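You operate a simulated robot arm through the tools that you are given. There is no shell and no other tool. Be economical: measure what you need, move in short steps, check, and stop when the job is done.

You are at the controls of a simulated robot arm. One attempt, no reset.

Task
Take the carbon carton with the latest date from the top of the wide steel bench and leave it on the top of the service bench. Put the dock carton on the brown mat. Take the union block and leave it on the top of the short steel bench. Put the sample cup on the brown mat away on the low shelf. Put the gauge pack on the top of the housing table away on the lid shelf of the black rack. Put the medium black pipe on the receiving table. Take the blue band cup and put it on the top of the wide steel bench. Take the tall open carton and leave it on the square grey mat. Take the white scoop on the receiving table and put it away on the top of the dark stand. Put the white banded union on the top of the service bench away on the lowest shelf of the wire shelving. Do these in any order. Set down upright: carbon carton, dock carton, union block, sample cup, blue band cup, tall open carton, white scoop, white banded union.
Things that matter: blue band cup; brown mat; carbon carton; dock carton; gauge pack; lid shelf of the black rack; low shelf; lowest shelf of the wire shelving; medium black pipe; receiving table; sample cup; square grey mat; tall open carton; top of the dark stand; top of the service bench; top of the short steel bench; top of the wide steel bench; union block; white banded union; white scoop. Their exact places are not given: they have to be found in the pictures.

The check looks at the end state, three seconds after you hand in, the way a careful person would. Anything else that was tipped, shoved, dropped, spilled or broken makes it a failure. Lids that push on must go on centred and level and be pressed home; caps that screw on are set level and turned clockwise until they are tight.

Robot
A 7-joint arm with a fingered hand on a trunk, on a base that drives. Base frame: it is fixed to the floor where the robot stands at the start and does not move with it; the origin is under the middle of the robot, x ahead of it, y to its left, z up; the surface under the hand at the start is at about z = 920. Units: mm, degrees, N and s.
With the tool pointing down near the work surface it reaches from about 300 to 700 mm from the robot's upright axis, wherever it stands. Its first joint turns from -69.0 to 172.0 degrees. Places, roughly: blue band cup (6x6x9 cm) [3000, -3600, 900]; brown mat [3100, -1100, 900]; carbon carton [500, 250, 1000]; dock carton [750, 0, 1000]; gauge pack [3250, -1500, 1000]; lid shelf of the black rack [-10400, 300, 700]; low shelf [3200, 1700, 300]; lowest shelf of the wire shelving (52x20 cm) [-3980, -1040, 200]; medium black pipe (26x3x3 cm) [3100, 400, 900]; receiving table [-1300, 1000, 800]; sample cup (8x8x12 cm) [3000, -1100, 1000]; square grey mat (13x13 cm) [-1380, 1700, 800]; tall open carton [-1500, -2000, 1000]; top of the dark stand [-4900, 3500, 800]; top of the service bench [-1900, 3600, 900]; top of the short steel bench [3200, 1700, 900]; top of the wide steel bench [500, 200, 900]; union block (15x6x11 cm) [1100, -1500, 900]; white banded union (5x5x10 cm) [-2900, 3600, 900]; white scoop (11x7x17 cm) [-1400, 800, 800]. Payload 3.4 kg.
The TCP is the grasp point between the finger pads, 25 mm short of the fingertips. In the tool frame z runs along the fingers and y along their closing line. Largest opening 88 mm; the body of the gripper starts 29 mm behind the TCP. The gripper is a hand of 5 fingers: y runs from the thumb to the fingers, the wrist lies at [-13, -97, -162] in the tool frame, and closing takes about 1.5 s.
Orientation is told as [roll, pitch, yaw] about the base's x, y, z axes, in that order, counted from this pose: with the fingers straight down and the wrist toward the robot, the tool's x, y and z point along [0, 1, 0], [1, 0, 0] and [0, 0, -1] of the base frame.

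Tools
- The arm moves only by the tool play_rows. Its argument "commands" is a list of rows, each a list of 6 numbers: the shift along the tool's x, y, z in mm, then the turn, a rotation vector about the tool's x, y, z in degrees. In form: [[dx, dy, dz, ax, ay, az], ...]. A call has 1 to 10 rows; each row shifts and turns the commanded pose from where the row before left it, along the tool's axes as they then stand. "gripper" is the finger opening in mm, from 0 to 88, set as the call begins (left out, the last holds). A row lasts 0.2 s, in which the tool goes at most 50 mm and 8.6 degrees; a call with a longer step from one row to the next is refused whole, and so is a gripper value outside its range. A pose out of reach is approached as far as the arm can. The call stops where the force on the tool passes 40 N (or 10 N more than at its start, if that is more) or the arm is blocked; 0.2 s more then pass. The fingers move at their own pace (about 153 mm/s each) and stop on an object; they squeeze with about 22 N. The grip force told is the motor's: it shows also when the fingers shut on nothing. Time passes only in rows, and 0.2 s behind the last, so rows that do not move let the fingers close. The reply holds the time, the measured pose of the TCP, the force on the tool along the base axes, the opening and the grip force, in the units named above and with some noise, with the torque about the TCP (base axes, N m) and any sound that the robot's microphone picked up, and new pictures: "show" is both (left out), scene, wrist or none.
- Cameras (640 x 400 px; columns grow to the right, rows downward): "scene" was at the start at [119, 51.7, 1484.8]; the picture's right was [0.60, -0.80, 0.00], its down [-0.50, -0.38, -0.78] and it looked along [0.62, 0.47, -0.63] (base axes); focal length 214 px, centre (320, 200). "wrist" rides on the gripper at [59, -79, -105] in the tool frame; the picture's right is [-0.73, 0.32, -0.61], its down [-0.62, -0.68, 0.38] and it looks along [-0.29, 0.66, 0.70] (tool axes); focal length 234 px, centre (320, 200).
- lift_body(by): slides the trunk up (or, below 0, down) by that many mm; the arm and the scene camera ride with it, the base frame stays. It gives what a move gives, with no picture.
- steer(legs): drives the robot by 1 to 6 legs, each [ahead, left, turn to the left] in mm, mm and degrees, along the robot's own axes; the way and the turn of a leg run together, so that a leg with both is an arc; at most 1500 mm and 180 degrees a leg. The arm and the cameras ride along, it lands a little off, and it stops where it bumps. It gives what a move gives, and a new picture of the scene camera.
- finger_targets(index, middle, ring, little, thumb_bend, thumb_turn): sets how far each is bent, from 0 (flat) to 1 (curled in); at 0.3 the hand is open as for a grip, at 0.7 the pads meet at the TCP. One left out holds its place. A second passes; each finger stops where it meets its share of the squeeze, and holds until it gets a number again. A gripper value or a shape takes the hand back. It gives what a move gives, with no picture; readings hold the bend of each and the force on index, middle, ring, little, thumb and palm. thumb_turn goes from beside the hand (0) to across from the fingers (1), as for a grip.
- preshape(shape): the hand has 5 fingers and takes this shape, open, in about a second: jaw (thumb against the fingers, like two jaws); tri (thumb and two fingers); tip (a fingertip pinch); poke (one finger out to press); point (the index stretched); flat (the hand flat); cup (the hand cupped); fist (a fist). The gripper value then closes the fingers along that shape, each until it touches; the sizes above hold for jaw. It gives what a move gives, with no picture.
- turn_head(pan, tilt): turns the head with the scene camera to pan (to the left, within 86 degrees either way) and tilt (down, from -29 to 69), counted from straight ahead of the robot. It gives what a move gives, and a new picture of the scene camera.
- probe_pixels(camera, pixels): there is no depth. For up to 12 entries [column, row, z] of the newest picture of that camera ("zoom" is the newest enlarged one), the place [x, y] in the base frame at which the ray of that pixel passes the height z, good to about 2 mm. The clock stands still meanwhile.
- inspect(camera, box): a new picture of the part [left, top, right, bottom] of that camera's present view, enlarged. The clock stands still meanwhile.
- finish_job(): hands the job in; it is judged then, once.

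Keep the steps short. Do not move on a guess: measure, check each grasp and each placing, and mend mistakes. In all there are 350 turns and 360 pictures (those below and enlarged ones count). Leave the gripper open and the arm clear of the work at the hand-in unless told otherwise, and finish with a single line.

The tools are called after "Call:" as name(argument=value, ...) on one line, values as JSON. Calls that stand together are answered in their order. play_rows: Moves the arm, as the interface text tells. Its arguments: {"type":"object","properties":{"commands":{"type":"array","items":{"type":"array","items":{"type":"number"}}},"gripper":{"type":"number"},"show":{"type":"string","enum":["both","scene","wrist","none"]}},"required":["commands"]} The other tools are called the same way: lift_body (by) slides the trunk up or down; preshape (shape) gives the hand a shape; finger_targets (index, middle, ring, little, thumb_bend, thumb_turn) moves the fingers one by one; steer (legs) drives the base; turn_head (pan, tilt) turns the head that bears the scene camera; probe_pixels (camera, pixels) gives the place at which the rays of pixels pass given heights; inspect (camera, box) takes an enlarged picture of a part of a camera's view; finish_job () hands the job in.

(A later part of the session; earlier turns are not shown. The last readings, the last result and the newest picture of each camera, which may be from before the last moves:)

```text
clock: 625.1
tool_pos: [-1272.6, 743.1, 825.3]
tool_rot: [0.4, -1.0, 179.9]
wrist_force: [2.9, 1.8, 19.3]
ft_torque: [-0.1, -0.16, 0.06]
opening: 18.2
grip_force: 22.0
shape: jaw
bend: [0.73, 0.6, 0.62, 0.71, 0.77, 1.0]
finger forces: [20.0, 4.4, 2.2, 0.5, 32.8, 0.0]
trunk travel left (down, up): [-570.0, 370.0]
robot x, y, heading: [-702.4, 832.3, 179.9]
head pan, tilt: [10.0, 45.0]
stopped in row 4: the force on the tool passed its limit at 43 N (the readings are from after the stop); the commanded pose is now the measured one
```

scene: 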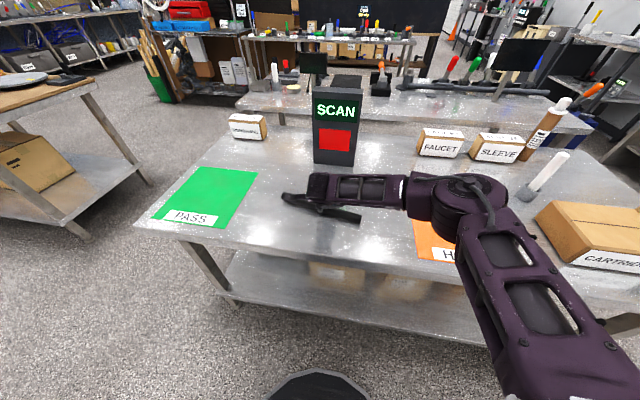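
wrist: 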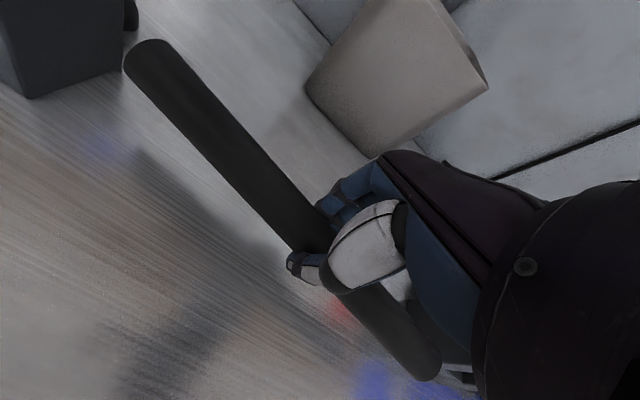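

Contact. I release and rise.

Call:
play_rows(commands=[[0, 0, -1, 0, 0, 0], [0, 0, 0, 0, 0, 0], [0, 0, 0, 0, 0, 0], [0, 0, 0, 0, 0, 0], [0, 0, 0, 0, 0, 0]], gripper=88, show="none")

Call:
play_rows(commands=[[0, 0, -10, 1.0, -0.4, 0], [0, 0, -30, 0, 0, 0], [0, 0, -40, 0, 0, 0], [0, 0, -40, 0, 0, 0], [0, 0, -40, 0, 0, 0], [0, 0, 0, 0, 0, 0]], show="scene")

```text
clock: 626.3
tool_pos: [-1271.9, 744.3, 823.8]
tool_rot: [0.2, -0.7, 180.0]
wrist_force: [1.2, 0.5, 8.3]
ft_torque: [0.1, 0.52, -0.03]
opening: 87.6
grip_force: 0.0
shape: jaw
bend: [0.3, 0.3, 0.3, 0.3, 0.3, 0.98]
finger forces: [0.4, 8.9, 0.0, 0.0, 0.0, 0.0]
trunk travel left (down, up): [-570.0, 370.0]
robot x, y, heading: [-700.7, 828.7, 180.0]
head pan, tilt: [10.0, 45.0]
```

```text
clock: 627.7
tool_pos: [-1273.7, 743.5, 982.9]
tool_rot: [-0.1, 0.3, 179.9]
wrist_force: [0.1, 0.1, 0.0]
ft_torque: [0.01, 0.02, 0.02]
opening: 87.6
grip_force: 0.0
shape: jaw
bend: [0.3, 0.3, 0.3, 0.3, 0.3, 0.98]
finger forces: [0.0, 0.0, 0.0, 0.1, 0.0, 0.1]
trunk travel left (down, up): [-570.0, 370.0]
robot x, y, heading: [-695.3, 825.6, 180.1]
head pan, tilt: [10.0, 45.0]
```

scene: 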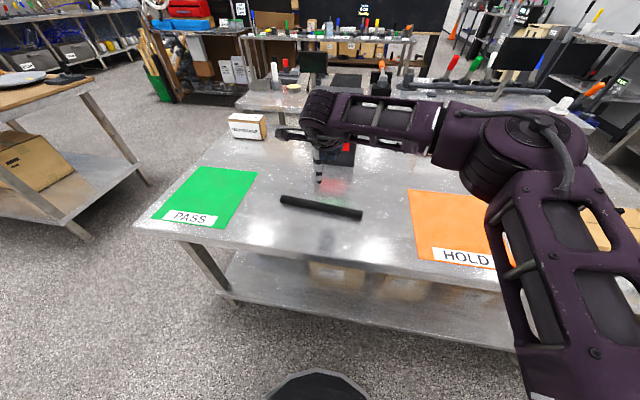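

Pipe lies still on the table. Next, the dock carton: I turn round and go to the wide bench's west side.

Call:
steer(legs=[[-250, 0, 0], [0, 0, 180], [0, -930, 0], [280, 0, 0]])

Call:
lift_body(by=300)

Call:
turn_head(pan=0, tilt=30)

```text
clock: 642.9
tool_pos: [382.5, -40.0, 982.7]
tool_rot: [-0.2, 0.4, -1.5]
wrist_force: [0.4, -0.2, 0.5]
ft_torque: [0.01, 0.01, -0.01]
opening: 87.9
grip_force: 0.0
shape: jaw
bend: [0.3, 0.3, 0.3, 0.3, 0.3, 0.98]
finger forces: [0.0, 0.0, 0.1, 0.1, 0.0, 0.1]
trunk travel left (down, up): [-570.0, 370.0]
robot x, y, heading: [-192.8, -111.0, -1.7]
head pan, tilt: [10.0, 45.0]
```

scene: 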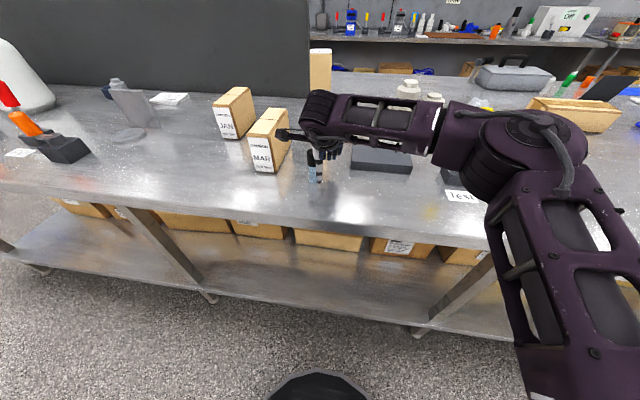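

```text
clock: 645.9
tool_pos: [383.5, -40.6, 1283.5]
tool_rot: [-0.2, 0.4, -1.4]
wrist_force: [-0.2, -0.1, 0.0]
ft_torque: [0.01, -0.01, -0.02]
opening: 88.1
grip_force: 0.1
shape: jaw
bend: [0.3, 0.3, 0.3, 0.3, 0.3, 0.98]
finger forces: [0.1, 0.1, 0.0, 0.0, 0.1, 0.0]
trunk travel left (down, up): [-870.0, 70.0]
robot x, y, heading: [-192.2, -110.9, -1.2]
head pan, tilt: [10.0, 45.0]
```

```text
clock: 646.6
tool_pos: [382.0, -39.6, 1281.9]
tool_rot: [-0.2, 0.4, -1.5]
wrist_force: [0.2, 0.2, 0.3]
ft_torque: [0.0, -0.01, 0.0]
opening: 87.6
grip_force: 0.0
shape: jaw
bend: [0.3, 0.3, 0.3, 0.3, 0.3, 0.98]
finger forces: [0.0, 0.0, 0.0, 0.1, 0.0, 0.0]
trunk travel left (down, up): [-870.0, 70.0]
robot x, y, heading: [-191.6, -113.1, -1.3]
head pan, tilt: [0.0, 30.0]
```

scene: 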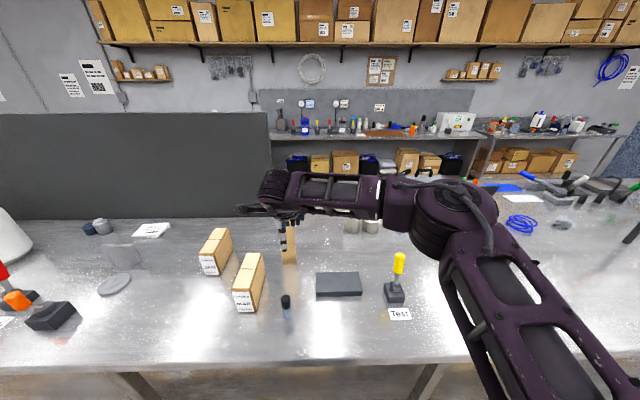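

Call:
steer(legs=[[60, -180, 1.4]])

Call:
turn_head(pan=15, tilt=38)

Call:
inspect(camera="scene", box=[180, 110, 400, 260])

```text
clock: 648.2
tool_pos: [438.0, -203.2, 1283.8]
tool_rot: [-0.3, 0.5, 0.1]
wrist_force: [0.0, 0.2, 0.1]
ft_torque: [-0.02, 0.03, 0.02]
opening: 87.7
grip_force: 0.0
shape: jaw
bend: [0.3, 0.3, 0.3, 0.3, 0.3, 0.98]
finger forces: [0.0, 0.1, 0.0, 0.0, 0.0, 0.0]
trunk travel left (down, up): [-870.0, 70.0]
robot x, y, heading: [-136.6, -290.0, 0.1]
head pan, tilt: [0.0, 30.0]
```

scene: 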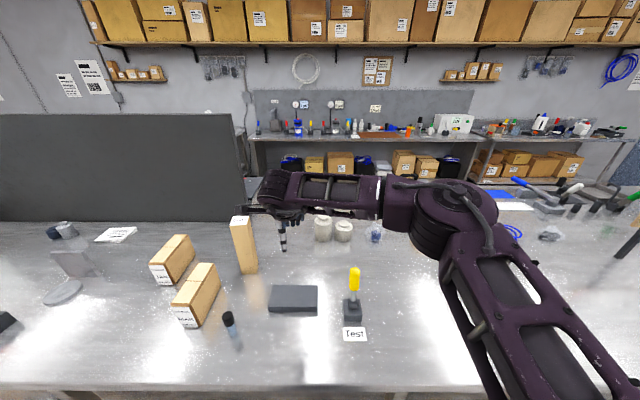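

```text
clock: 648.9
tool_pos: [439.1, -205.4, 1282.6]
tool_rot: [-0.2, 0.4, 0.0]
wrist_force: [-0.7, 0.2, -0.3]
ft_torque: [0.01, 0.02, -0.01]
opening: 87.9
grip_force: 0.1
shape: jaw
bend: [0.3, 0.3, 0.3, 0.3, 0.3, 0.98]
finger forces: [0.0, 0.0, 0.1, 0.0, 0.0, 0.0]
trunk travel left (down, up): [-870.0, 70.0]
robot x, y, heading: [-136.9, -290.2, 0.0]
head pan, tilt: [15.0, 38.0]
```

scene: 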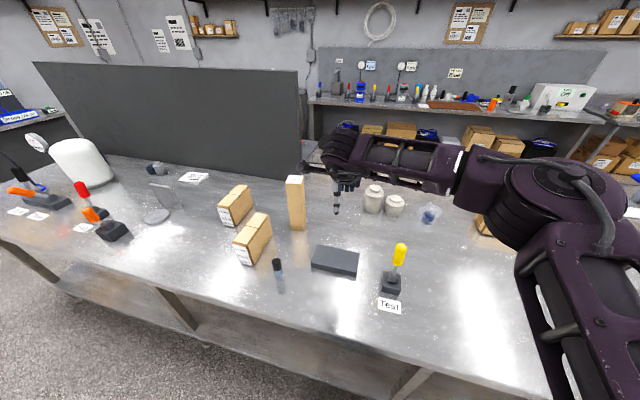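

```text
2.67 times, centred on (290, 185) of scene
```

zoom: 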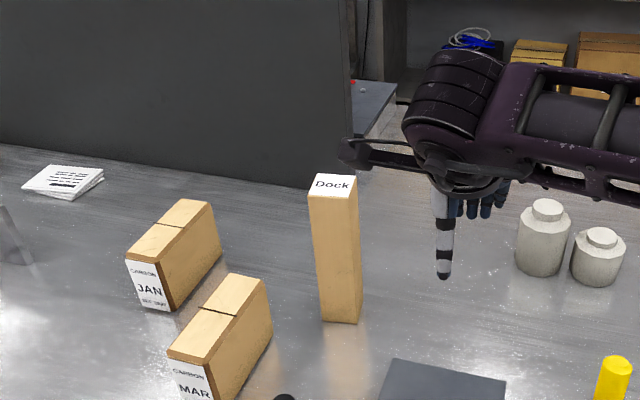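

Call:
probe_pixels(camera="zoom", pixels=[[320, 321, 920], [356, 324, 920], [363, 300, 920], [309, 198, 1100], [348, 200, 1100], [355, 177, 1100], [313, 174, 1100], [309, 198, 1120], [348, 200, 1120], [272, 345, 920], [350, 192, 920]])

Call:
inspect(camera="wrist", box=[0, 0, 640, 400])

```text
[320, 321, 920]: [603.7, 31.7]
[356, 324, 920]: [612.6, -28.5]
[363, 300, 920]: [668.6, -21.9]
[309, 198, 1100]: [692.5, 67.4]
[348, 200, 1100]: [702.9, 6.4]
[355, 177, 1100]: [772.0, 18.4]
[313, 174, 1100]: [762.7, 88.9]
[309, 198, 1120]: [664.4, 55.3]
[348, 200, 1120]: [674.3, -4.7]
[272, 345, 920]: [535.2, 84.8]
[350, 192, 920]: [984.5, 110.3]
```

```text
1.00 times, centred on (320, 200) of wrist (not enlarged: the box is as wide or as high as the picture)
```

zoom: 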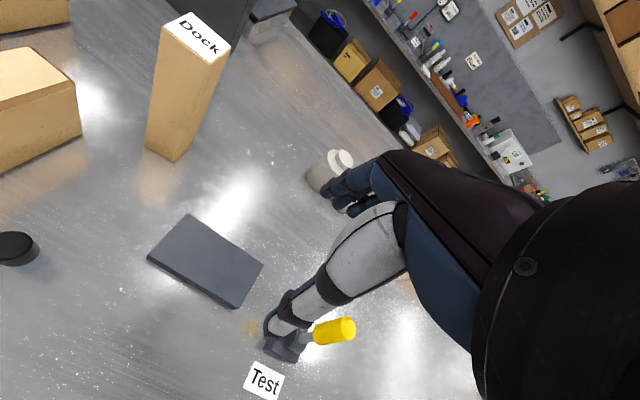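

Call:
probe_pixels(camera="zoom", pixels=[[163, 27, 1163], [209, 67, 1163], [231, 44, 1163], [191, 11, 1163], [145, 148, 920], [176, 162, 920], [193, 145, 920]])

```text
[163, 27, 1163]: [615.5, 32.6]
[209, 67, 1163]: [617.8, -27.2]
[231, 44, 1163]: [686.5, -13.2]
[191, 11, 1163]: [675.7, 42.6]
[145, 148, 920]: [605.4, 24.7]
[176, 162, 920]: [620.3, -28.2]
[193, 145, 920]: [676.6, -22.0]
```

Dock: about 62×62, centre (643,6), top ~1163, turned about +7°. I drive to bring the hand above it and turn the hand 7°.

Call:
steer(legs=[[165, 209, 0]])

Call:
play_rows(commands=[[0, 15, 10, -0.4, 0.2, -7], [0, 15, 20, 0, 0, 0], [0, 0, 20, 0, 0, 0], [0, 0, 0, 0, 0, 0]], show="both")

```text
clock: 650.8
tool_pos: [595.1, -5.4, 1282.3]
tool_rot: [-0.3, 0.5, -0.7]
wrist_force: [0.9, 0.5, 0.2]
ft_torque: [0.0, 0.01, -0.02]
opening: 88.1
grip_force: 0.0
shape: jaw
bend: [0.3, 0.3, 0.3, 0.3, 0.3, 0.98]
finger forces: [0.0, 0.0, 0.1, 0.0, 0.0, 0.0]
trunk travel left (down, up): [-870.0, 70.0]
robot x, y, heading: [21.2, -82.0, -0.7]
head pan, tilt: [15.0, 38.0]
```

scene: 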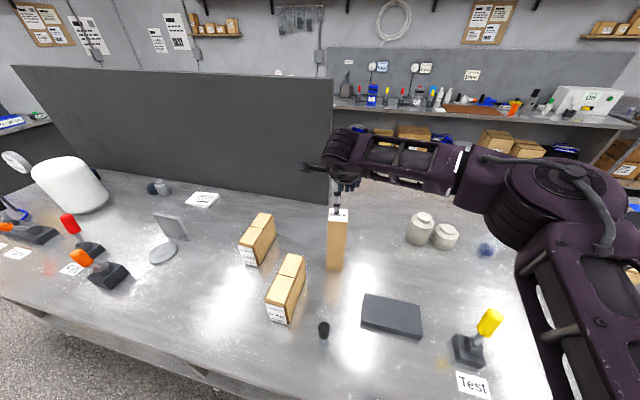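

```text
clock: 651.8
tool_pos: [621.9, -6.4, 1232.4]
tool_rot: [0.0, 0.1, 6.1]
wrist_force: [-0.5, 0.0, 1.2]
ft_torque: [-0.03, 0.0, -0.02]
opening: 87.6
grip_force: 0.2
shape: jaw
bend: [0.3, 0.3, 0.3, 0.3, 0.3, 0.98]
finger forces: [0.0, 0.1, 0.0, 0.0, 0.0, 0.0]
trunk travel left (down, up): [-870.0, 70.0]
robot x, y, heading: [18.7, -80.8, -0.7]
head pan, tilt: [15.0, 38.0]
```

scene: 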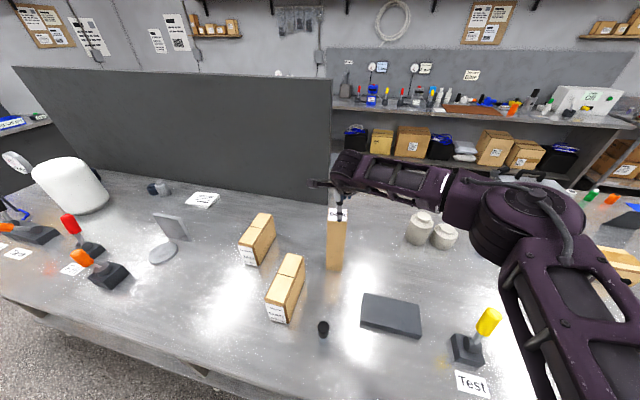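
wrist: 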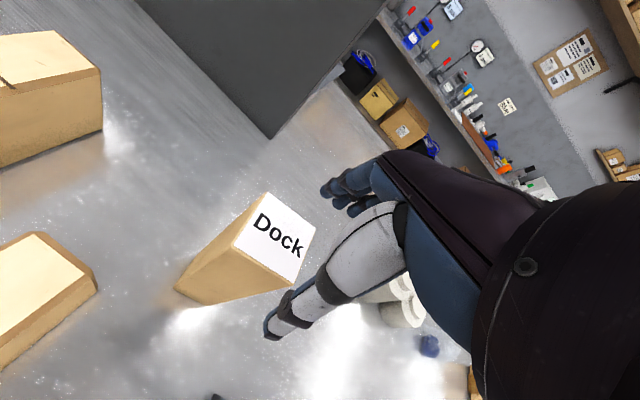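

Call:
probe_pixels(camera="wrist", pixels=[[232, 247, 1163], [291, 283, 1163], [316, 230, 1163], [268, 192, 1163], [270, 237, 1163], [270, 237, 1150], [175, 290, 920]])

Call:
probe_pixels(camera="scene", pixels=[[327, 221, 1163], [346, 222, 1163], [347, 211, 1163], [327, 268, 920], [341, 271, 920]])

```text
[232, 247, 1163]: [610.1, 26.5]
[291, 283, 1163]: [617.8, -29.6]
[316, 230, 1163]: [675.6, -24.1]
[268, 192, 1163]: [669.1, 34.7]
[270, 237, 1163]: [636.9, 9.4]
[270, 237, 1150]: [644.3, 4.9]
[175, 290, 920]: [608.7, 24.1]
```

```text
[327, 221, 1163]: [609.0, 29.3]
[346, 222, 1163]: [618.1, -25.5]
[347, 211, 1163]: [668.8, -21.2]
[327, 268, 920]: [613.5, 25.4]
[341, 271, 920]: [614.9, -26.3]
```

Centre (643,2), yaw ~7.8°. I align and lower to z ~1138.

Call:
play_rows(commands=[[6, 22, 0, 0, 0, -1.7], [0, 0, 30, 0, 0, 0], [0, 0, 30, 0, 0, 0], [0, 0, 20, 0, 0, 0], [0, 0, 13, 0, 0, 0], [0, 0, 0, 0, 0, 0]], show="wrist")

```text
clock: 653.2
tool_pos: [640.4, 1.6, 1144.3]
tool_rot: [0.2, -0.6, 7.8]
wrist_force: [0.4, 0.1, 22.4]
ft_torque: [0.1, 0.02, 0.0]
opening: 88.0
grip_force: 0.1
shape: jaw
bend: [0.28, 0.3, 0.3, 0.3, 0.3, 0.97]
finger forces: [11.5, 0.0, 0.0, 0.0, 10.2, 0.0]
trunk travel left (down, up): [-870.0, 70.0]
robot x, y, heading: [20.4, -85.5, -0.8]
head pan, tilt: [15.0, 38.0]
```

wrist: 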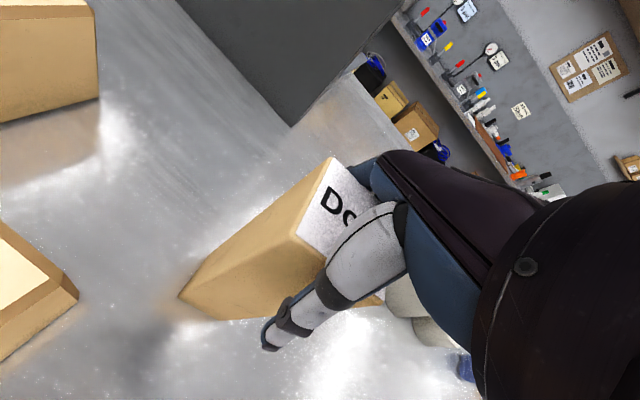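

Hand touches the top at z 1144. I back 5 mm and close, then lift.

Call:
play_rows(commands=[[0, 0, -7, 0, 0, 0], [0, 0, 0, 0, 0, 0], [0, 0, 0, 0, 0, 0], [0, 0, 0, 0, 0, 0], [0, 0, 0, 0, 0, 0], [0, 0, 0, 0, 0, 0], [0, 0, 0, 0, 0, 0]], gripper=25, show="none")

Call:
play_rows(commands=[[0, 0, -10, 0, 0, 0], [0, -10, -20, 0, 0, 0], [0, -20, -30, 0, 0, 0], [0, -20, -20, 0, 0, 0], [0, 0, 0, 0, 0, 0]], show="both")

```text
clock: 654.8
tool_pos: [644.0, 1.5, 1146.0]
tool_rot: [-0.1, 0.1, 7.9]
wrist_force: [0.3, 0.8, 0.0]
ft_torque: [-0.03, -0.06, 0.02]
opening: 54.5
grip_force: 21.7
shape: jaw
bend: [0.29, 0.43, 0.37, 0.44, 0.61, 0.98]
finger forces: [14.4, 11.7, 2.4, 0.0, 28.6, 0.0]
trunk travel left (down, up): [-870.0, 70.0]
robot x, y, heading: [19.6, -85.5, -0.6]
head pan, tilt: [15.0, 38.0]
```

```text
clock: 656.0
tool_pos: [595.1, -5.3, 1227.3]
tool_rot: [0.0, 0.0, 7.9]
wrist_force: [0.4, -0.2, -3.1]
ft_torque: [0.03, 0.0, 0.04]
opening: 53.8
grip_force: 21.8
shape: jaw
bend: [0.29, 0.43, 0.38, 0.44, 0.61, 0.98]
finger forces: [14.1, 11.6, 2.4, 0.0, 28.2, 0.0]
trunk travel left (down, up): [-870.0, 70.0]
robot x, y, heading: [15.2, -81.2, -0.7]
head pan, tilt: [15.0, 38.0]
```

scene: 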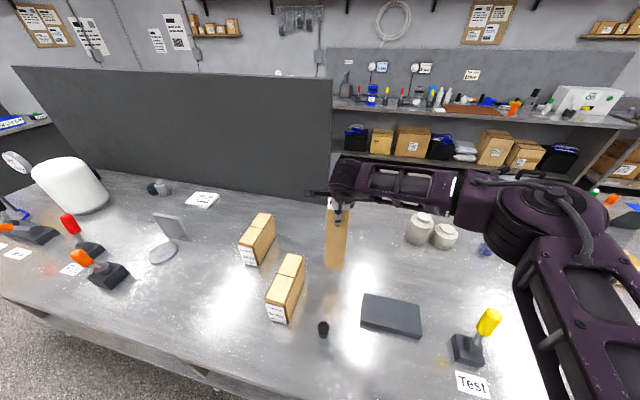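
wrist: 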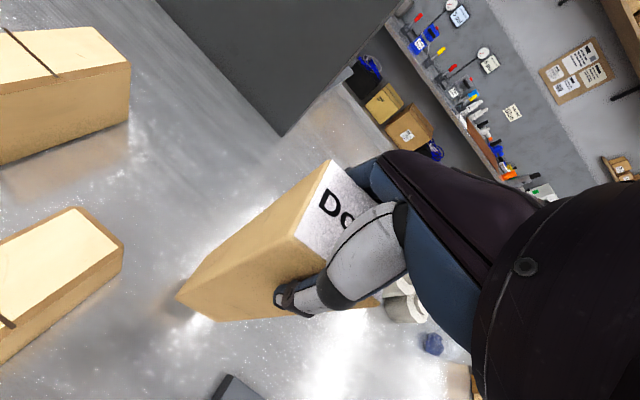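

Dock carton held (about 3 N). I raise it more before backing out over the bench.

Call:
lift_body(by=70)

Call:
play_rows(commands=[[0, -20, -25, 0, 0, 0], [0, -20, -25, 0, 0, 0], [0, -20, -20, 0, 0, 0], [0, 0, 0, 0, 0, 0]], show="none")

Call:
steer(legs=[[-420, 0, 0.7]])

```text
clock: 657.1
tool_pos: [594.7, -4.2, 1297.0]
tool_rot: [0.0, 0.1, 7.9]
wrist_force: [-0.1, 0.6, -3.8]
ft_torque: [0.03, -0.07, -0.01]
opening: 54.1
grip_force: 22.1
shape: jaw
bend: [0.29, 0.43, 0.38, 0.44, 0.61, 0.98]
finger forces: [13.9, 11.6, 2.4, 0.0, 28.1, 0.0]
trunk travel left (down, up): [-940.0, 0.0]
robot x, y, heading: [17.2, -84.3, -0.8]
head pan, tilt: [15.0, 38.0]
```

```text
clock: 658.1
tool_pos: [535.3, -13.0, 1368.6]
tool_rot: [0.0, -0.1, 7.9]
wrist_force: [0.5, 0.7, -3.8]
ft_torque: [0.0, -0.02, 0.0]
opening: 54.0
grip_force: 22.3
shape: jaw
bend: [0.29, 0.43, 0.38, 0.44, 0.61, 0.98]
finger forces: [14.1, 11.6, 2.4, 0.1, 28.1, 0.1]
trunk travel left (down, up): [-940.0, 0.0]
robot x, y, heading: [21.0, -81.0, -0.9]
head pan, tilt: [15.0, 38.0]
```

```text
clock: 660.7
tool_pos: [120.7, -5.7, 1367.1]
tool_rot: [0.0, 0.2, 8.4]
wrist_force: [-0.5, 0.5, -2.5]
ft_torque: [-0.05, 0.02, -0.05]
opening: 53.9
grip_force: 22.0
shape: jaw
bend: [0.29, 0.43, 0.38, 0.44, 0.61, 0.98]
finger forces: [14.0, 11.6, 2.4, 0.0, 28.0, 0.1]
trunk travel left (down, up): [-940.0, 0.0]
robot x, y, heading: [-398.9, -81.1, -0.1]
head pan, tilt: [15.0, 38.0]
```

scene: 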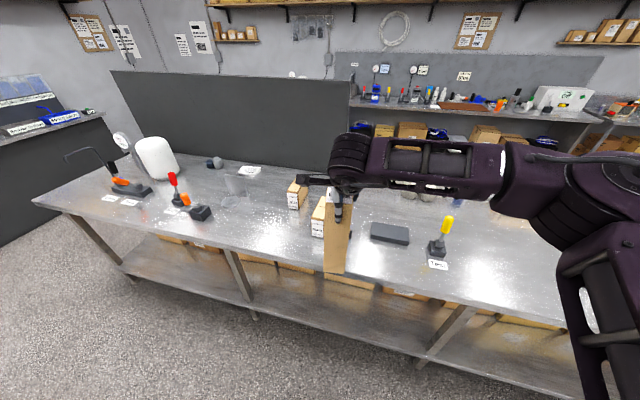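

I drive the known north route round to the east side.

Call:
steer(legs=[[0, 1500, 0], [0, 1190, 0], [1300, 0, 0], [1280, 0, 0], [0, -1500, 0], [0, -1500, 0]])

Call:
steer(legs=[[0, -850, 0]])

Call:
turn_head(pan=-5, tilt=40)

```text
clock: 700.0
tool_pos: [2697.4, -363.2, 1369.1]
tool_rot: [0.0, 0.0, 8.0]
wrist_force: [0.7, 0.5, -2.8]
ft_torque: [0.02, -0.03, 0.01]
opening: 53.9
grip_force: 22.5
shape: jaw
bend: [0.29, 0.43, 0.38, 0.44, 0.61, 0.98]
finger forces: [13.7, 11.4, 2.4, 0.1, 27.7, 0.1]
trunk travel left (down, up): [-940.0, 0.0]
robot x, y, heading: [2176.6, -433.3, -0.3]
head pan, tilt: [15.0, 38.0]
```

scene: 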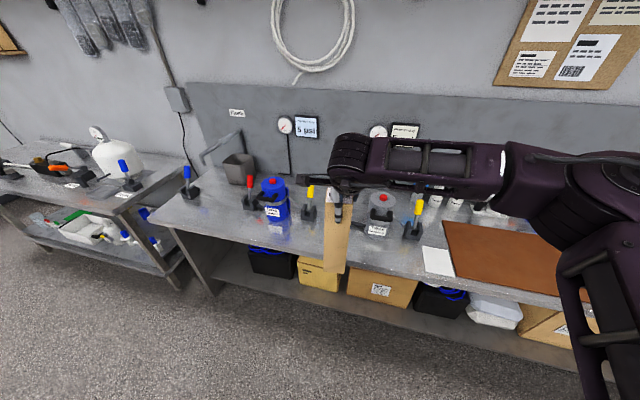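

```text
clock: 704.5
tool_pos: [2687.1, -1210.3, 1368.1]
tool_rot: [0.0, -0.1, 7.9]
wrist_force: [0.9, 0.4, -3.9]
ft_torque: [0.0, 0.0, -0.02]
opening: 53.6
grip_force: 22.1
shape: jaw
bend: [0.29, 0.43, 0.38, 0.44, 0.61, 0.98]
finger forces: [13.8, 11.5, 2.4, 0.1, 27.6, 0.0]
trunk travel left (down, up): [-940.0, 0.0]
robot x, y, heading: [2170.8, -1281.9, -0.6]
head pan, tilt: [15.0, 38.0]
```

scene: 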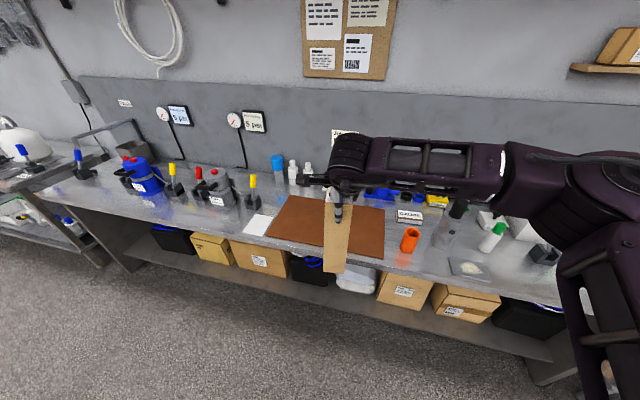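

```text
clock: 705.3
tool_pos: [2686.1, -1210.5, 1367.3]
tool_rot: [0.0, 0.0, 7.9]
wrist_force: [0.2, -1.0, -3.6]
ft_torque: [-0.01, -0.01, -0.01]
opening: 53.8
grip_force: 22.7
shape: jaw
bend: [0.29, 0.43, 0.38, 0.44, 0.61, 0.98]
finger forces: [13.7, 11.5, 2.4, 0.0, 27.7, 0.1]
trunk travel left (down, up): [-940.0, 0.0]
robot x, y, heading: [2167.9, -1282.2, -0.8]
head pan, tilt: [-5.0, 40.0]
```

scene: 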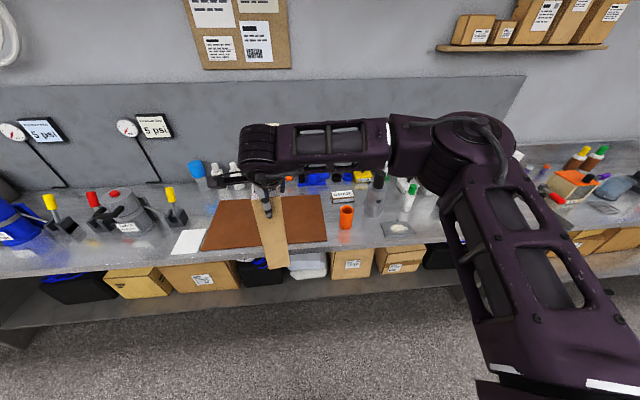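

I drive in so that the carton is above the mat at (3050,-1130), then lower.

Call:
steer(legs=[[0, 80, 0.8], [364, 0, 0]])

Call:
lift_body(by=-205)

Call:
play_rows(commands=[[0, 0, 10, 0, 0, 0], [0, 0, 10, 0, 0, 0], [0, 0, 4, 0, 0, 0], [0, 0, 4, 0, 0, 0], [0, 0, 4, 0, 0, 0], [0, 0, 4, 0, 0, 0]], show="scene")

```text
clock: 708.3
tool_pos: [3050.4, -1122.5, 1367.9]
tool_rot: [0.0, 0.0, 8.5]
wrist_force: [0.4, 0.0, -3.8]
ft_torque: [-0.01, -0.03, 0.03]
opening: 54.1
grip_force: 21.8
shape: jaw
bend: [0.29, 0.43, 0.38, 0.44, 0.61, 0.98]
finger forces: [13.7, 11.4, 2.5, 0.0, 27.6, 0.0]
trunk travel left (down, up): [-940.0, 0.0]
robot x, y, heading: [2538.4, -1202.0, -0.1]
head pan, tilt: [-5.0, 40.0]
```

scene: 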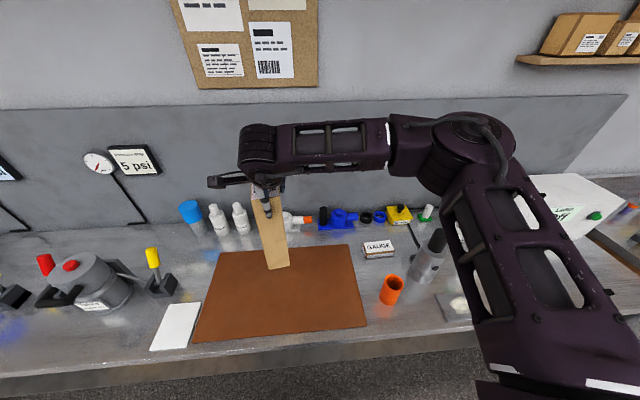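

```text
clock: 710.5
tool_pos: [3051.0, -1123.1, 1162.5]
tool_rot: [0.0, 0.1, 8.6]
wrist_force: [-0.1, -0.5, -4.1]
ft_torque: [0.01, -0.01, -0.01]
opening: 53.8
grip_force: 21.9
shape: jaw
bend: [0.29, 0.43, 0.38, 0.44, 0.61, 0.98]
finger forces: [13.6, 11.4, 2.3, 0.0, 27.5, 0.0]
trunk travel left (down, up): [-735.0, 205.0]
robot x, y, heading: [2537.0, -1201.6, -0.2]
head pan, tilt: [-5.0, 40.0]
```

```text
clock: 711.9
tool_pos: [3046.6, -1122.9, 1131.7]
tool_rot: [0.2, -0.7, 8.7]
wrist_force: [-1.0, 1.1, 27.4]
ft_torque: [-0.07, -0.26, 0.0]
opening: 53.1
grip_force: 22.2
shape: jaw
bend: [0.29, 0.44, 0.38, 0.44, 0.62, 0.98]
finger forces: [16.3, 11.9, 3.0, 0.0, 32.8, 0.0]
trunk travel left (down, up): [-735.0, 205.0]
robot x, y, heading: [2537.4, -1201.9, -0.2]
head pan, tilt: [-5.0, 40.0]
```

scene: 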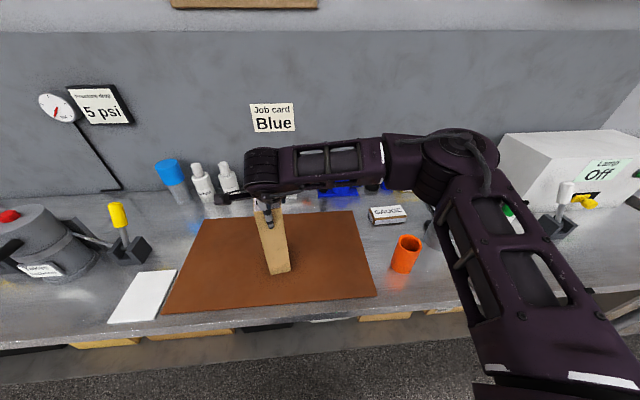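

Contact with 27 N, the carton stands on the mat. I ease up, open and rise.

Call:
play_rows(commands=[[0, 0, -4, 0, 0, 0], [0, 0, 0, 0, 0, 0], [0, 0, 0, 0, 0, 0]], show="none")

Call:
play_rows(commands=[[0, 0, 0, 0, 0, 0], [0, 0, 0, 0, 0, 0], [0, 0, 0, 0, 0, 0], [0, 0, 0, 0, 0, 0]], gripper=88, show="none")

Call:
play_rows(commands=[[0, 0, -10, 0, 0, 0], [0, 0, -30, 0, 0, 0], [0, 0, -40, 0, 0, 0], [0, 0, -40, 0, 0, 0], [0, 0, -20, 0, 0, 0], [0, 0, 0, 0, 0, 0]], show="both")

```text
clock: 712.7
tool_pos: [3048.7, -1123.8, 1133.5]
tool_rot: [0.0, -0.3, 8.8]
wrist_force: [-1.0, 2.1, 18.1]
ft_torque: [-0.01, -0.44, 0.04]
opening: 52.7
grip_force: 21.8
shape: jaw
bend: [0.29, 0.43, 0.38, 0.44, 0.62, 0.98]
finger forces: [15.0, 12.6, 3.1, 0.0, 31.3, 0.0]
trunk travel left (down, up): [-735.0, 205.0]
robot x, y, heading: [2535.0, -1200.7, 0.2]
head pan, tilt: [-5.0, 40.0]
```

```text
clock: 713.7
tool_pos: [3049.1, -1123.0, 1132.1]
tool_rot: [0.1, -0.1, 8.6]
wrist_force: [-2.4, 1.0, 13.9]
ft_torque: [0.03, 0.05, -0.03]
opening: 87.5
grip_force: 0.1
shape: jaw
bend: [0.28, 0.3, 0.3, 0.3, 0.3, 0.97]
finger forces: [7.9, 0.0, 0.0, 0.1, 11.0, 0.0]
trunk travel left (down, up): [-735.0, 205.0]
robot x, y, heading: [2536.8, -1199.4, -0.1]
head pan, tilt: [-5.0, 40.0]
```

```text
clock: 715.1
tool_pos: [3051.3, -1121.9, 1270.6]
tool_rot: [-0.1, -0.1, 8.6]
wrist_force: [-0.6, -0.4, 0.0]
ft_torque: [0.02, -0.02, -0.01]
opening: 88.1
grip_force: 0.1
shape: jaw
bend: [0.3, 0.3, 0.3, 0.3, 0.3, 0.97]
finger forces: [0.0, 0.1, 0.1, 0.0, 0.0, 0.0]
trunk travel left (down, up): [-735.0, 205.0]
robot x, y, heading: [2537.8, -1198.2, -0.1]
head pan, tilt: [-5.0, 40.0]
```

scene: 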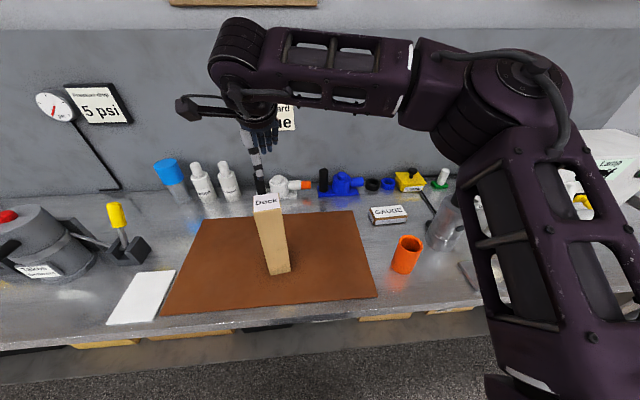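
wrist: 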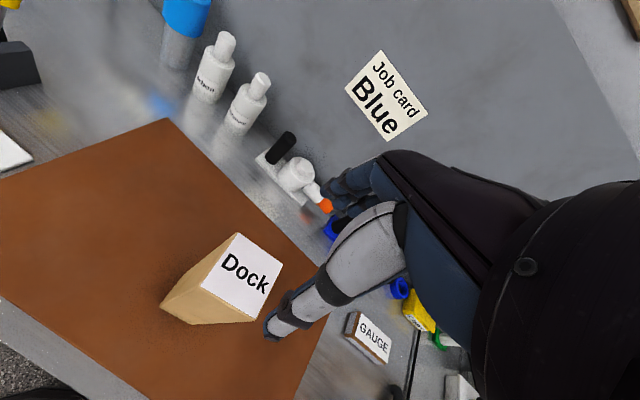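

Dock carton stands on the mat. Next the blue band cup: back off, drive south, and look.

Call:
steer(legs=[[-350, 0, 0], [0, -1300, 0]])

Call:
turn_head(pan=-50, tilt=25)

```text
clock: 723.5
tool_pos: [2696.9, -2424.7, 1271.6]
tool_rot: [0.0, -0.1, 8.1]
wrist_force: [-0.2, -0.5, -0.3]
ft_torque: [0.0, -0.02, -0.02]
opening: 88.1
grip_force: 0.0
shape: jaw
bend: [0.3, 0.3, 0.3, 0.3, 0.3, 0.97]
finger forces: [0.0, 0.1, 0.0, 0.0, 0.0, 0.0]
trunk travel left (down, up): [-735.0, 205.0]
robot x, y, heading: [2181.1, -2496.5, -0.6]
head pan, tilt: [-5.0, 40.0]
```

scene: 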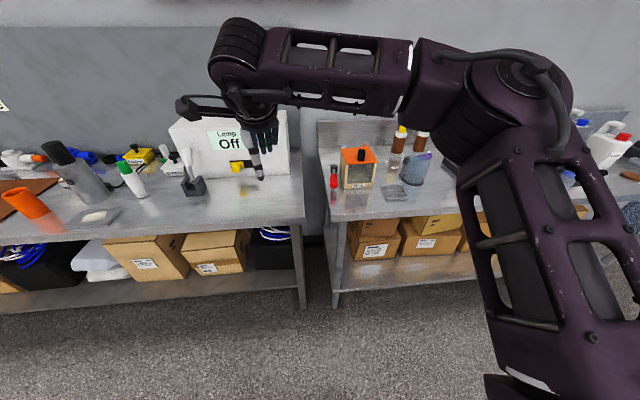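

```text
clock: 724.6
tool_pos: [2697.0, -2422.6, 1271.0]
tool_rot: [0.0, 0.0, 8.0]
wrist_force: [-1.0, 0.2, -0.3]
ft_torque: [0.02, -0.03, -0.03]
opening: 87.8
grip_force: 0.1
shape: jaw
bend: [0.3, 0.3, 0.3, 0.3, 0.3, 0.97]
finger forces: [0.0, 0.1, 0.0, 0.0, 0.0, 0.1]
trunk travel left (down, up): [-735.0, 205.0]
robot x, y, heading: [2179.2, -2497.9, -0.6]
head pan, tilt: [-50.0, 25.0]
```

scene: 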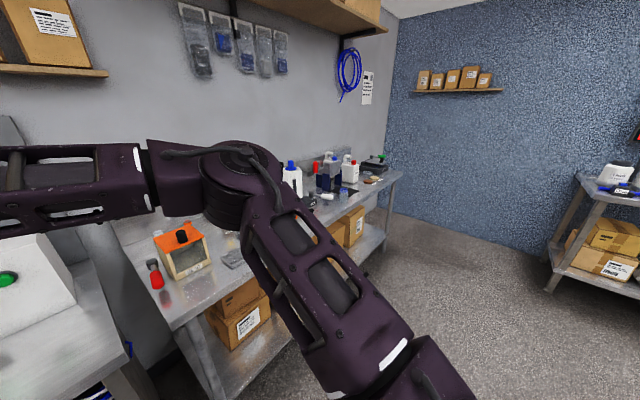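

Call:
steer(legs=[[0, -900, 0.6]])

Call:
turn_head(pan=-10, tilt=40)

Call:
inspect(camera="scene", box=[160, 110, 420, 260])

```text
clock: 729.4
tool_pos: [2691.3, -3320.7, 1271.3]
tool_rot: [0.0, 0.0, 8.7]
wrist_force: [0.6, 0.7, -0.1]
ft_torque: [0.01, 0.04, 0.01]
opening: 87.9
grip_force: 0.0
shape: jaw
bend: [0.3, 0.3, 0.3, 0.3, 0.3, 0.97]
finger forces: [0.0, 0.0, 0.1, 0.0, 0.0, 0.0]
trunk travel left (down, up): [-735.0, 205.0]
robot x, y, heading: [2176.8, -3402.0, -0.1]
head pan, tilt: [-50.0, 25.0]
```

scene: 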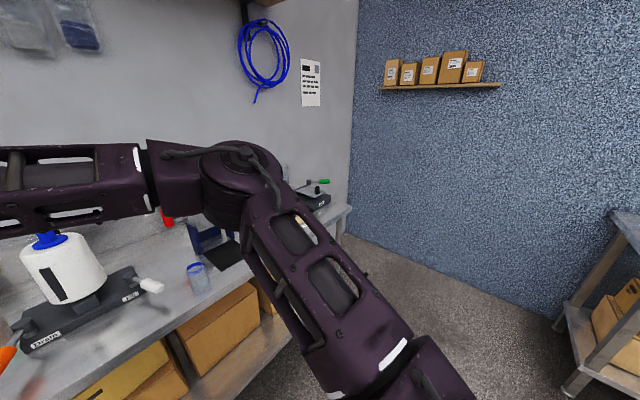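

```text
clock: 730.4
tool_pos: [2691.1, -3322.3, 1270.3]
tool_rot: [0.0, 0.1, 8.7]
wrist_force: [0.8, 0.5, -0.7]
ft_torque: [0.04, 0.0, 0.0]
opening: 87.8
grip_force: 0.0
shape: jaw
bend: [0.3, 0.3, 0.3, 0.3, 0.3, 0.97]
finger forces: [0.1, 0.1, 0.0, 0.0, 0.0, 0.0]
trunk travel left (down, up): [-735.0, 205.0]
robot x, y, heading: [2177.1, -3400.8, 0.1]
head pan, tilt: [-10.0, 40.0]
```

scene: 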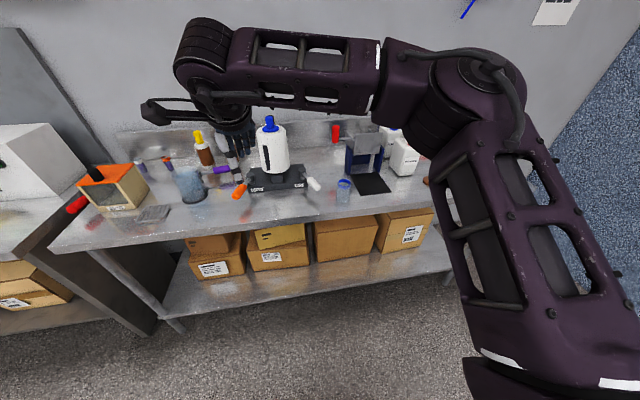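

```text
2.46 times, centred on (290, 185) of scene
```

zoom: 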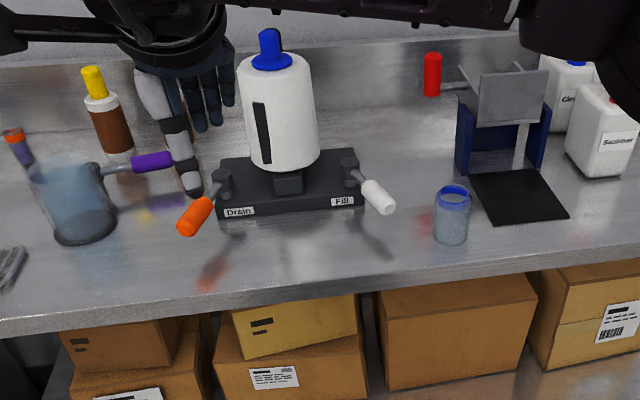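

Call:
probe_pixels(camera="zoom", pixels=[[451, 238, 900], [451, 246, 900], [434, 235, 900], [468, 236, 900], [453, 194, 990], [437, 194, 990], [470, 195, 990], [470, 200, 900], [385, 212, 960], [520, 220, 900], [350, 300, 900]])

```text
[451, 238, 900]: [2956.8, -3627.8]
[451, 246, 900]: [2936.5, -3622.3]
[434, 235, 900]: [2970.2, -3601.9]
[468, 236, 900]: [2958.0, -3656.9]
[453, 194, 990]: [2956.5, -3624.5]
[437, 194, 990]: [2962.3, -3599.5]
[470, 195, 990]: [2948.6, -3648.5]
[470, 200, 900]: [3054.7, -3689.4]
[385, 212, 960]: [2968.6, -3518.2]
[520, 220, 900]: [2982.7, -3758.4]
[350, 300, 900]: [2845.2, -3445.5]
```

Blue band cup at (2957,-3625), ~57 wide, top z 990. I drive to bring the hand above it and lower the trunk.

Call:
steer(legs=[[266, -303, 0]])

Call:
lift_body(by=-190)

Call:
play_rows(commands=[[0, 0, 5, 0, 0, 0], [0, 0, 0, 0, 0, 0]], show="both")

```text
clock: 732.9
tool_pos: [2954.5, -3627.9, 1272.3]
tool_rot: [0.0, 0.0, 8.6]
wrist_force: [0.0, 0.7, -0.9]
ft_torque: [0.02, -0.01, 0.0]
opening: 88.2
grip_force: 0.0
shape: jaw
bend: [0.3, 0.3, 0.3, 0.3, 0.3, 0.97]
finger forces: [0.0, 0.1, 0.0, 0.0, 0.0, 0.0]
trunk travel left (down, up): [-735.0, 205.0]
robot x, y, heading: [2437.3, -3703.3, -0.2]
head pan, tilt: [-10.0, 40.0]
```

scene: 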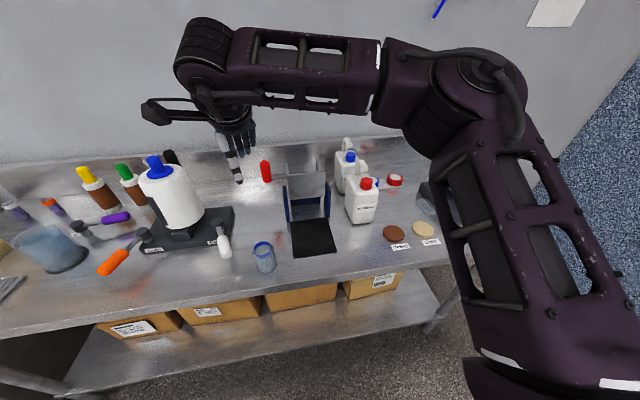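

```text
clock: 735.0
tool_pos: [2955.7, -3627.6, 1081.9]
tool_rot: [-0.1, 0.0, 8.6]
wrist_force: [0.3, 0.6, 0.3]
ft_torque: [-0.04, 0.01, 0.0]
opening: 87.9
grip_force: 0.1
shape: jaw
bend: [0.3, 0.3, 0.3, 0.3, 0.3, 0.97]
finger forces: [0.0, 0.0, 0.0, 0.1, 0.1, 0.0]
trunk travel left (down, up): [-545.0, 395.0]
robot x, y, heading: [2435.6, -3707.4, -0.1]
head pan, tilt: [-10.0, 40.0]
```

```text
clock: 735.6
tool_pos: [2956.3, -3627.1, 1074.7]
tool_rot: [0.1, 0.0, 8.5]
wrist_force: [0.3, -0.1, -0.4]
ft_torque: [-0.01, 0.02, 0.0]
opening: 88.2
grip_force: 0.1
shape: jaw
bend: [0.3, 0.3, 0.3, 0.3, 0.3, 0.97]
finger forces: [0.0, 0.1, 0.0, 0.0, 0.0, 0.1]
trunk travel left (down, up): [-545.0, 395.0]
robot x, y, heading: [2440.3, -3703.7, -0.4]
head pan, tilt: [-10.0, 40.0]
```

scene: 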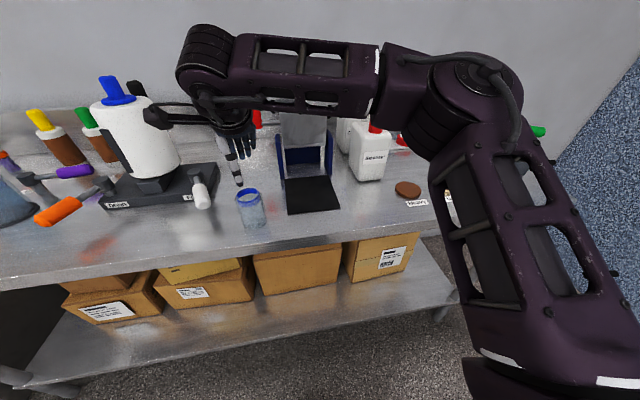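
wrist: 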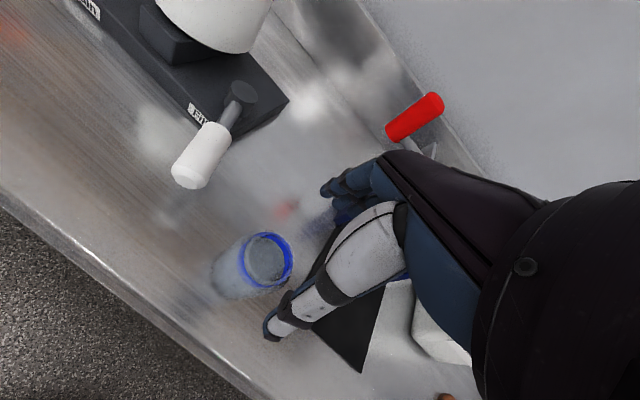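

Call:
probe_pixels(camera="wrist", pixels=[[266, 260, 990], [242, 265, 990], [292, 258, 990], [270, 233, 990], [266, 260, 980], [235, 285, 900]])

Call:
probe_pixels(camera="scene", pixels=[[249, 196, 990], [236, 196, 990], [260, 196, 990], [253, 222, 900]])

```text
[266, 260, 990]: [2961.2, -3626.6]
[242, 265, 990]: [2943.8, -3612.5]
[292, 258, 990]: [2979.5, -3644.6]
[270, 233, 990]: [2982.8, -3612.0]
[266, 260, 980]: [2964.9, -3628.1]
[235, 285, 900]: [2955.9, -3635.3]
```

```text
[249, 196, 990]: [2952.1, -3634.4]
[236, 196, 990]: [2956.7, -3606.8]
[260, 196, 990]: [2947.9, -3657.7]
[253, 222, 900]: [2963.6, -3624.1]
```

Well centred. I lower to z ~972.

Call:
play_rows(commands=[[0, 0, 30, 0, 0, 0], [0, 0, 30, 0, 0, 0], [0, 0, 25, 0, 0, 0], [0, 0, 13, 0, 0, 0], [0, 0, 4, 0, 0, 0], [0, 0, 0, 0, 0, 0]], show="wrist")

```text
clock: 737.0
tool_pos: [2956.2, -3627.3, 973.6]
tool_rot: [-0.1, 0.0, 8.7]
wrist_force: [1.5, 0.2, 0.7]
ft_torque: [0.03, -0.01, 0.02]
opening: 87.7
grip_force: 0.2
shape: jaw
bend: [0.3, 0.3, 0.3, 0.3, 0.3, 0.97]
finger forces: [0.9, 0.0, 0.1, 0.0, 0.1, 0.1]
trunk travel left (down, up): [-545.0, 395.0]
robot x, y, heading: [2447.1, -3708.2, -0.1]
head pan, tilt: [-10.0, 40.0]
```

wrist: 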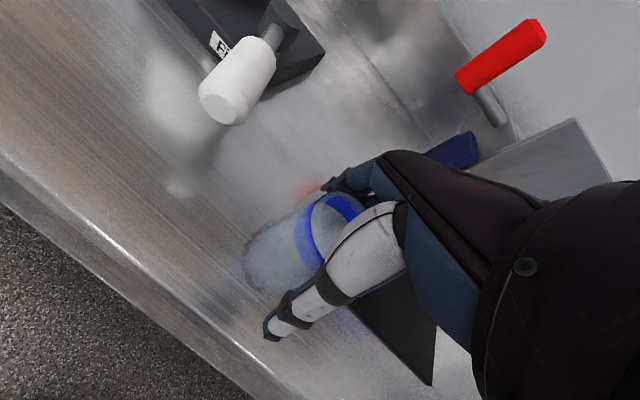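

Straddled. I close and lift.

Call:
play_rows(commands=[[0, 0, -2, 0, 0, 0], [0, 0, 0, 0, 0, 0], [0, 0, 0, 0, 0, 0], [0, 0, 0, 0, 0, 0], [0, 0, 0, 0, 0, 0], [0, 0, 0, 0, 0, 0], [0, 0, 0, 0, 0, 0]], gripper=20, show="none")

Call:
play_rows(commands=[[0, 0, -10, 0, 0, 0], [0, 0, -25, 0, 0, 0], [0, 0, -35, 0, 0, 0], [0, 0, -35, 0, 0, 0], [0, 0, 0, 0, 0, 0]], show="both")

```text
clock: 738.6
tool_pos: [2955.1, -3627.9, 975.5]
tool_rot: [0.0, 0.0, 8.5]
wrist_force: [0.1, -0.3, -0.7]
ft_torque: [0.02, -0.04, 0.0]
opening: 52.6
grip_force: 21.8
shape: jaw
bend: [0.73, 0.41, 0.43, 0.42, 0.64, 1.0]
finger forces: [10.9, 6.0, 2.3, 0.1, 19.2, 0.1]
trunk travel left (down, up): [-545.0, 395.0]
robot x, y, heading: [2443.1, -3710.3, -0.1]
head pan, tilt: [-10.0, 40.0]
```

```text
clock: 739.8
tool_pos: [2955.8, -3627.1, 1080.4]
tool_rot: [0.0, 0.0, 8.6]
wrist_force: [0.2, 0.6, -1.5]
ft_torque: [0.01, -0.03, -0.04]
opening: 52.8
grip_force: 22.3
shape: jaw
bend: [0.73, 0.41, 0.43, 0.42, 0.64, 1.0]
finger forces: [10.9, 6.2, 2.3, 0.1, 19.2, 0.0]
trunk travel left (down, up): [-545.0, 395.0]
robot x, y, heading: [2442.1, -3706.6, -0.1]
head pan, tilt: [-10.0, 40.0]
```

scene: 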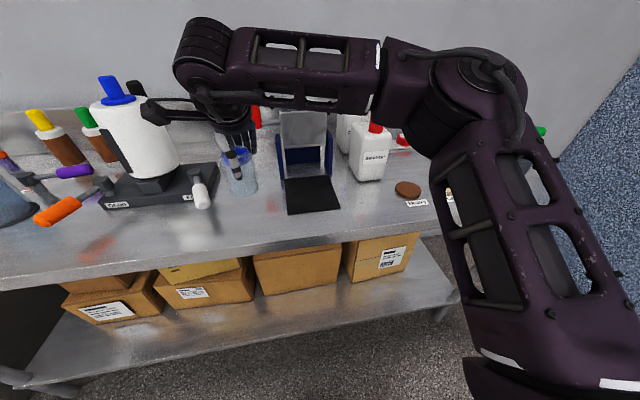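
wrist: 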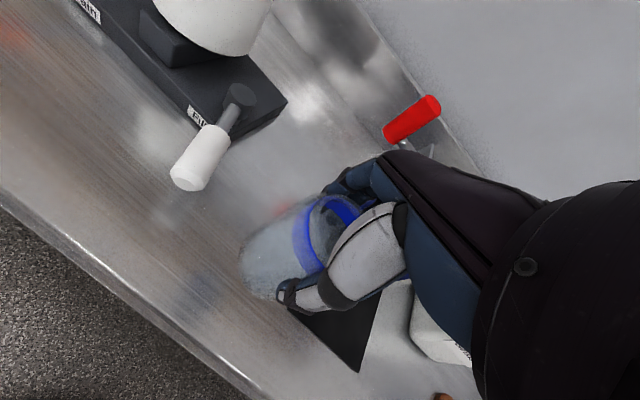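

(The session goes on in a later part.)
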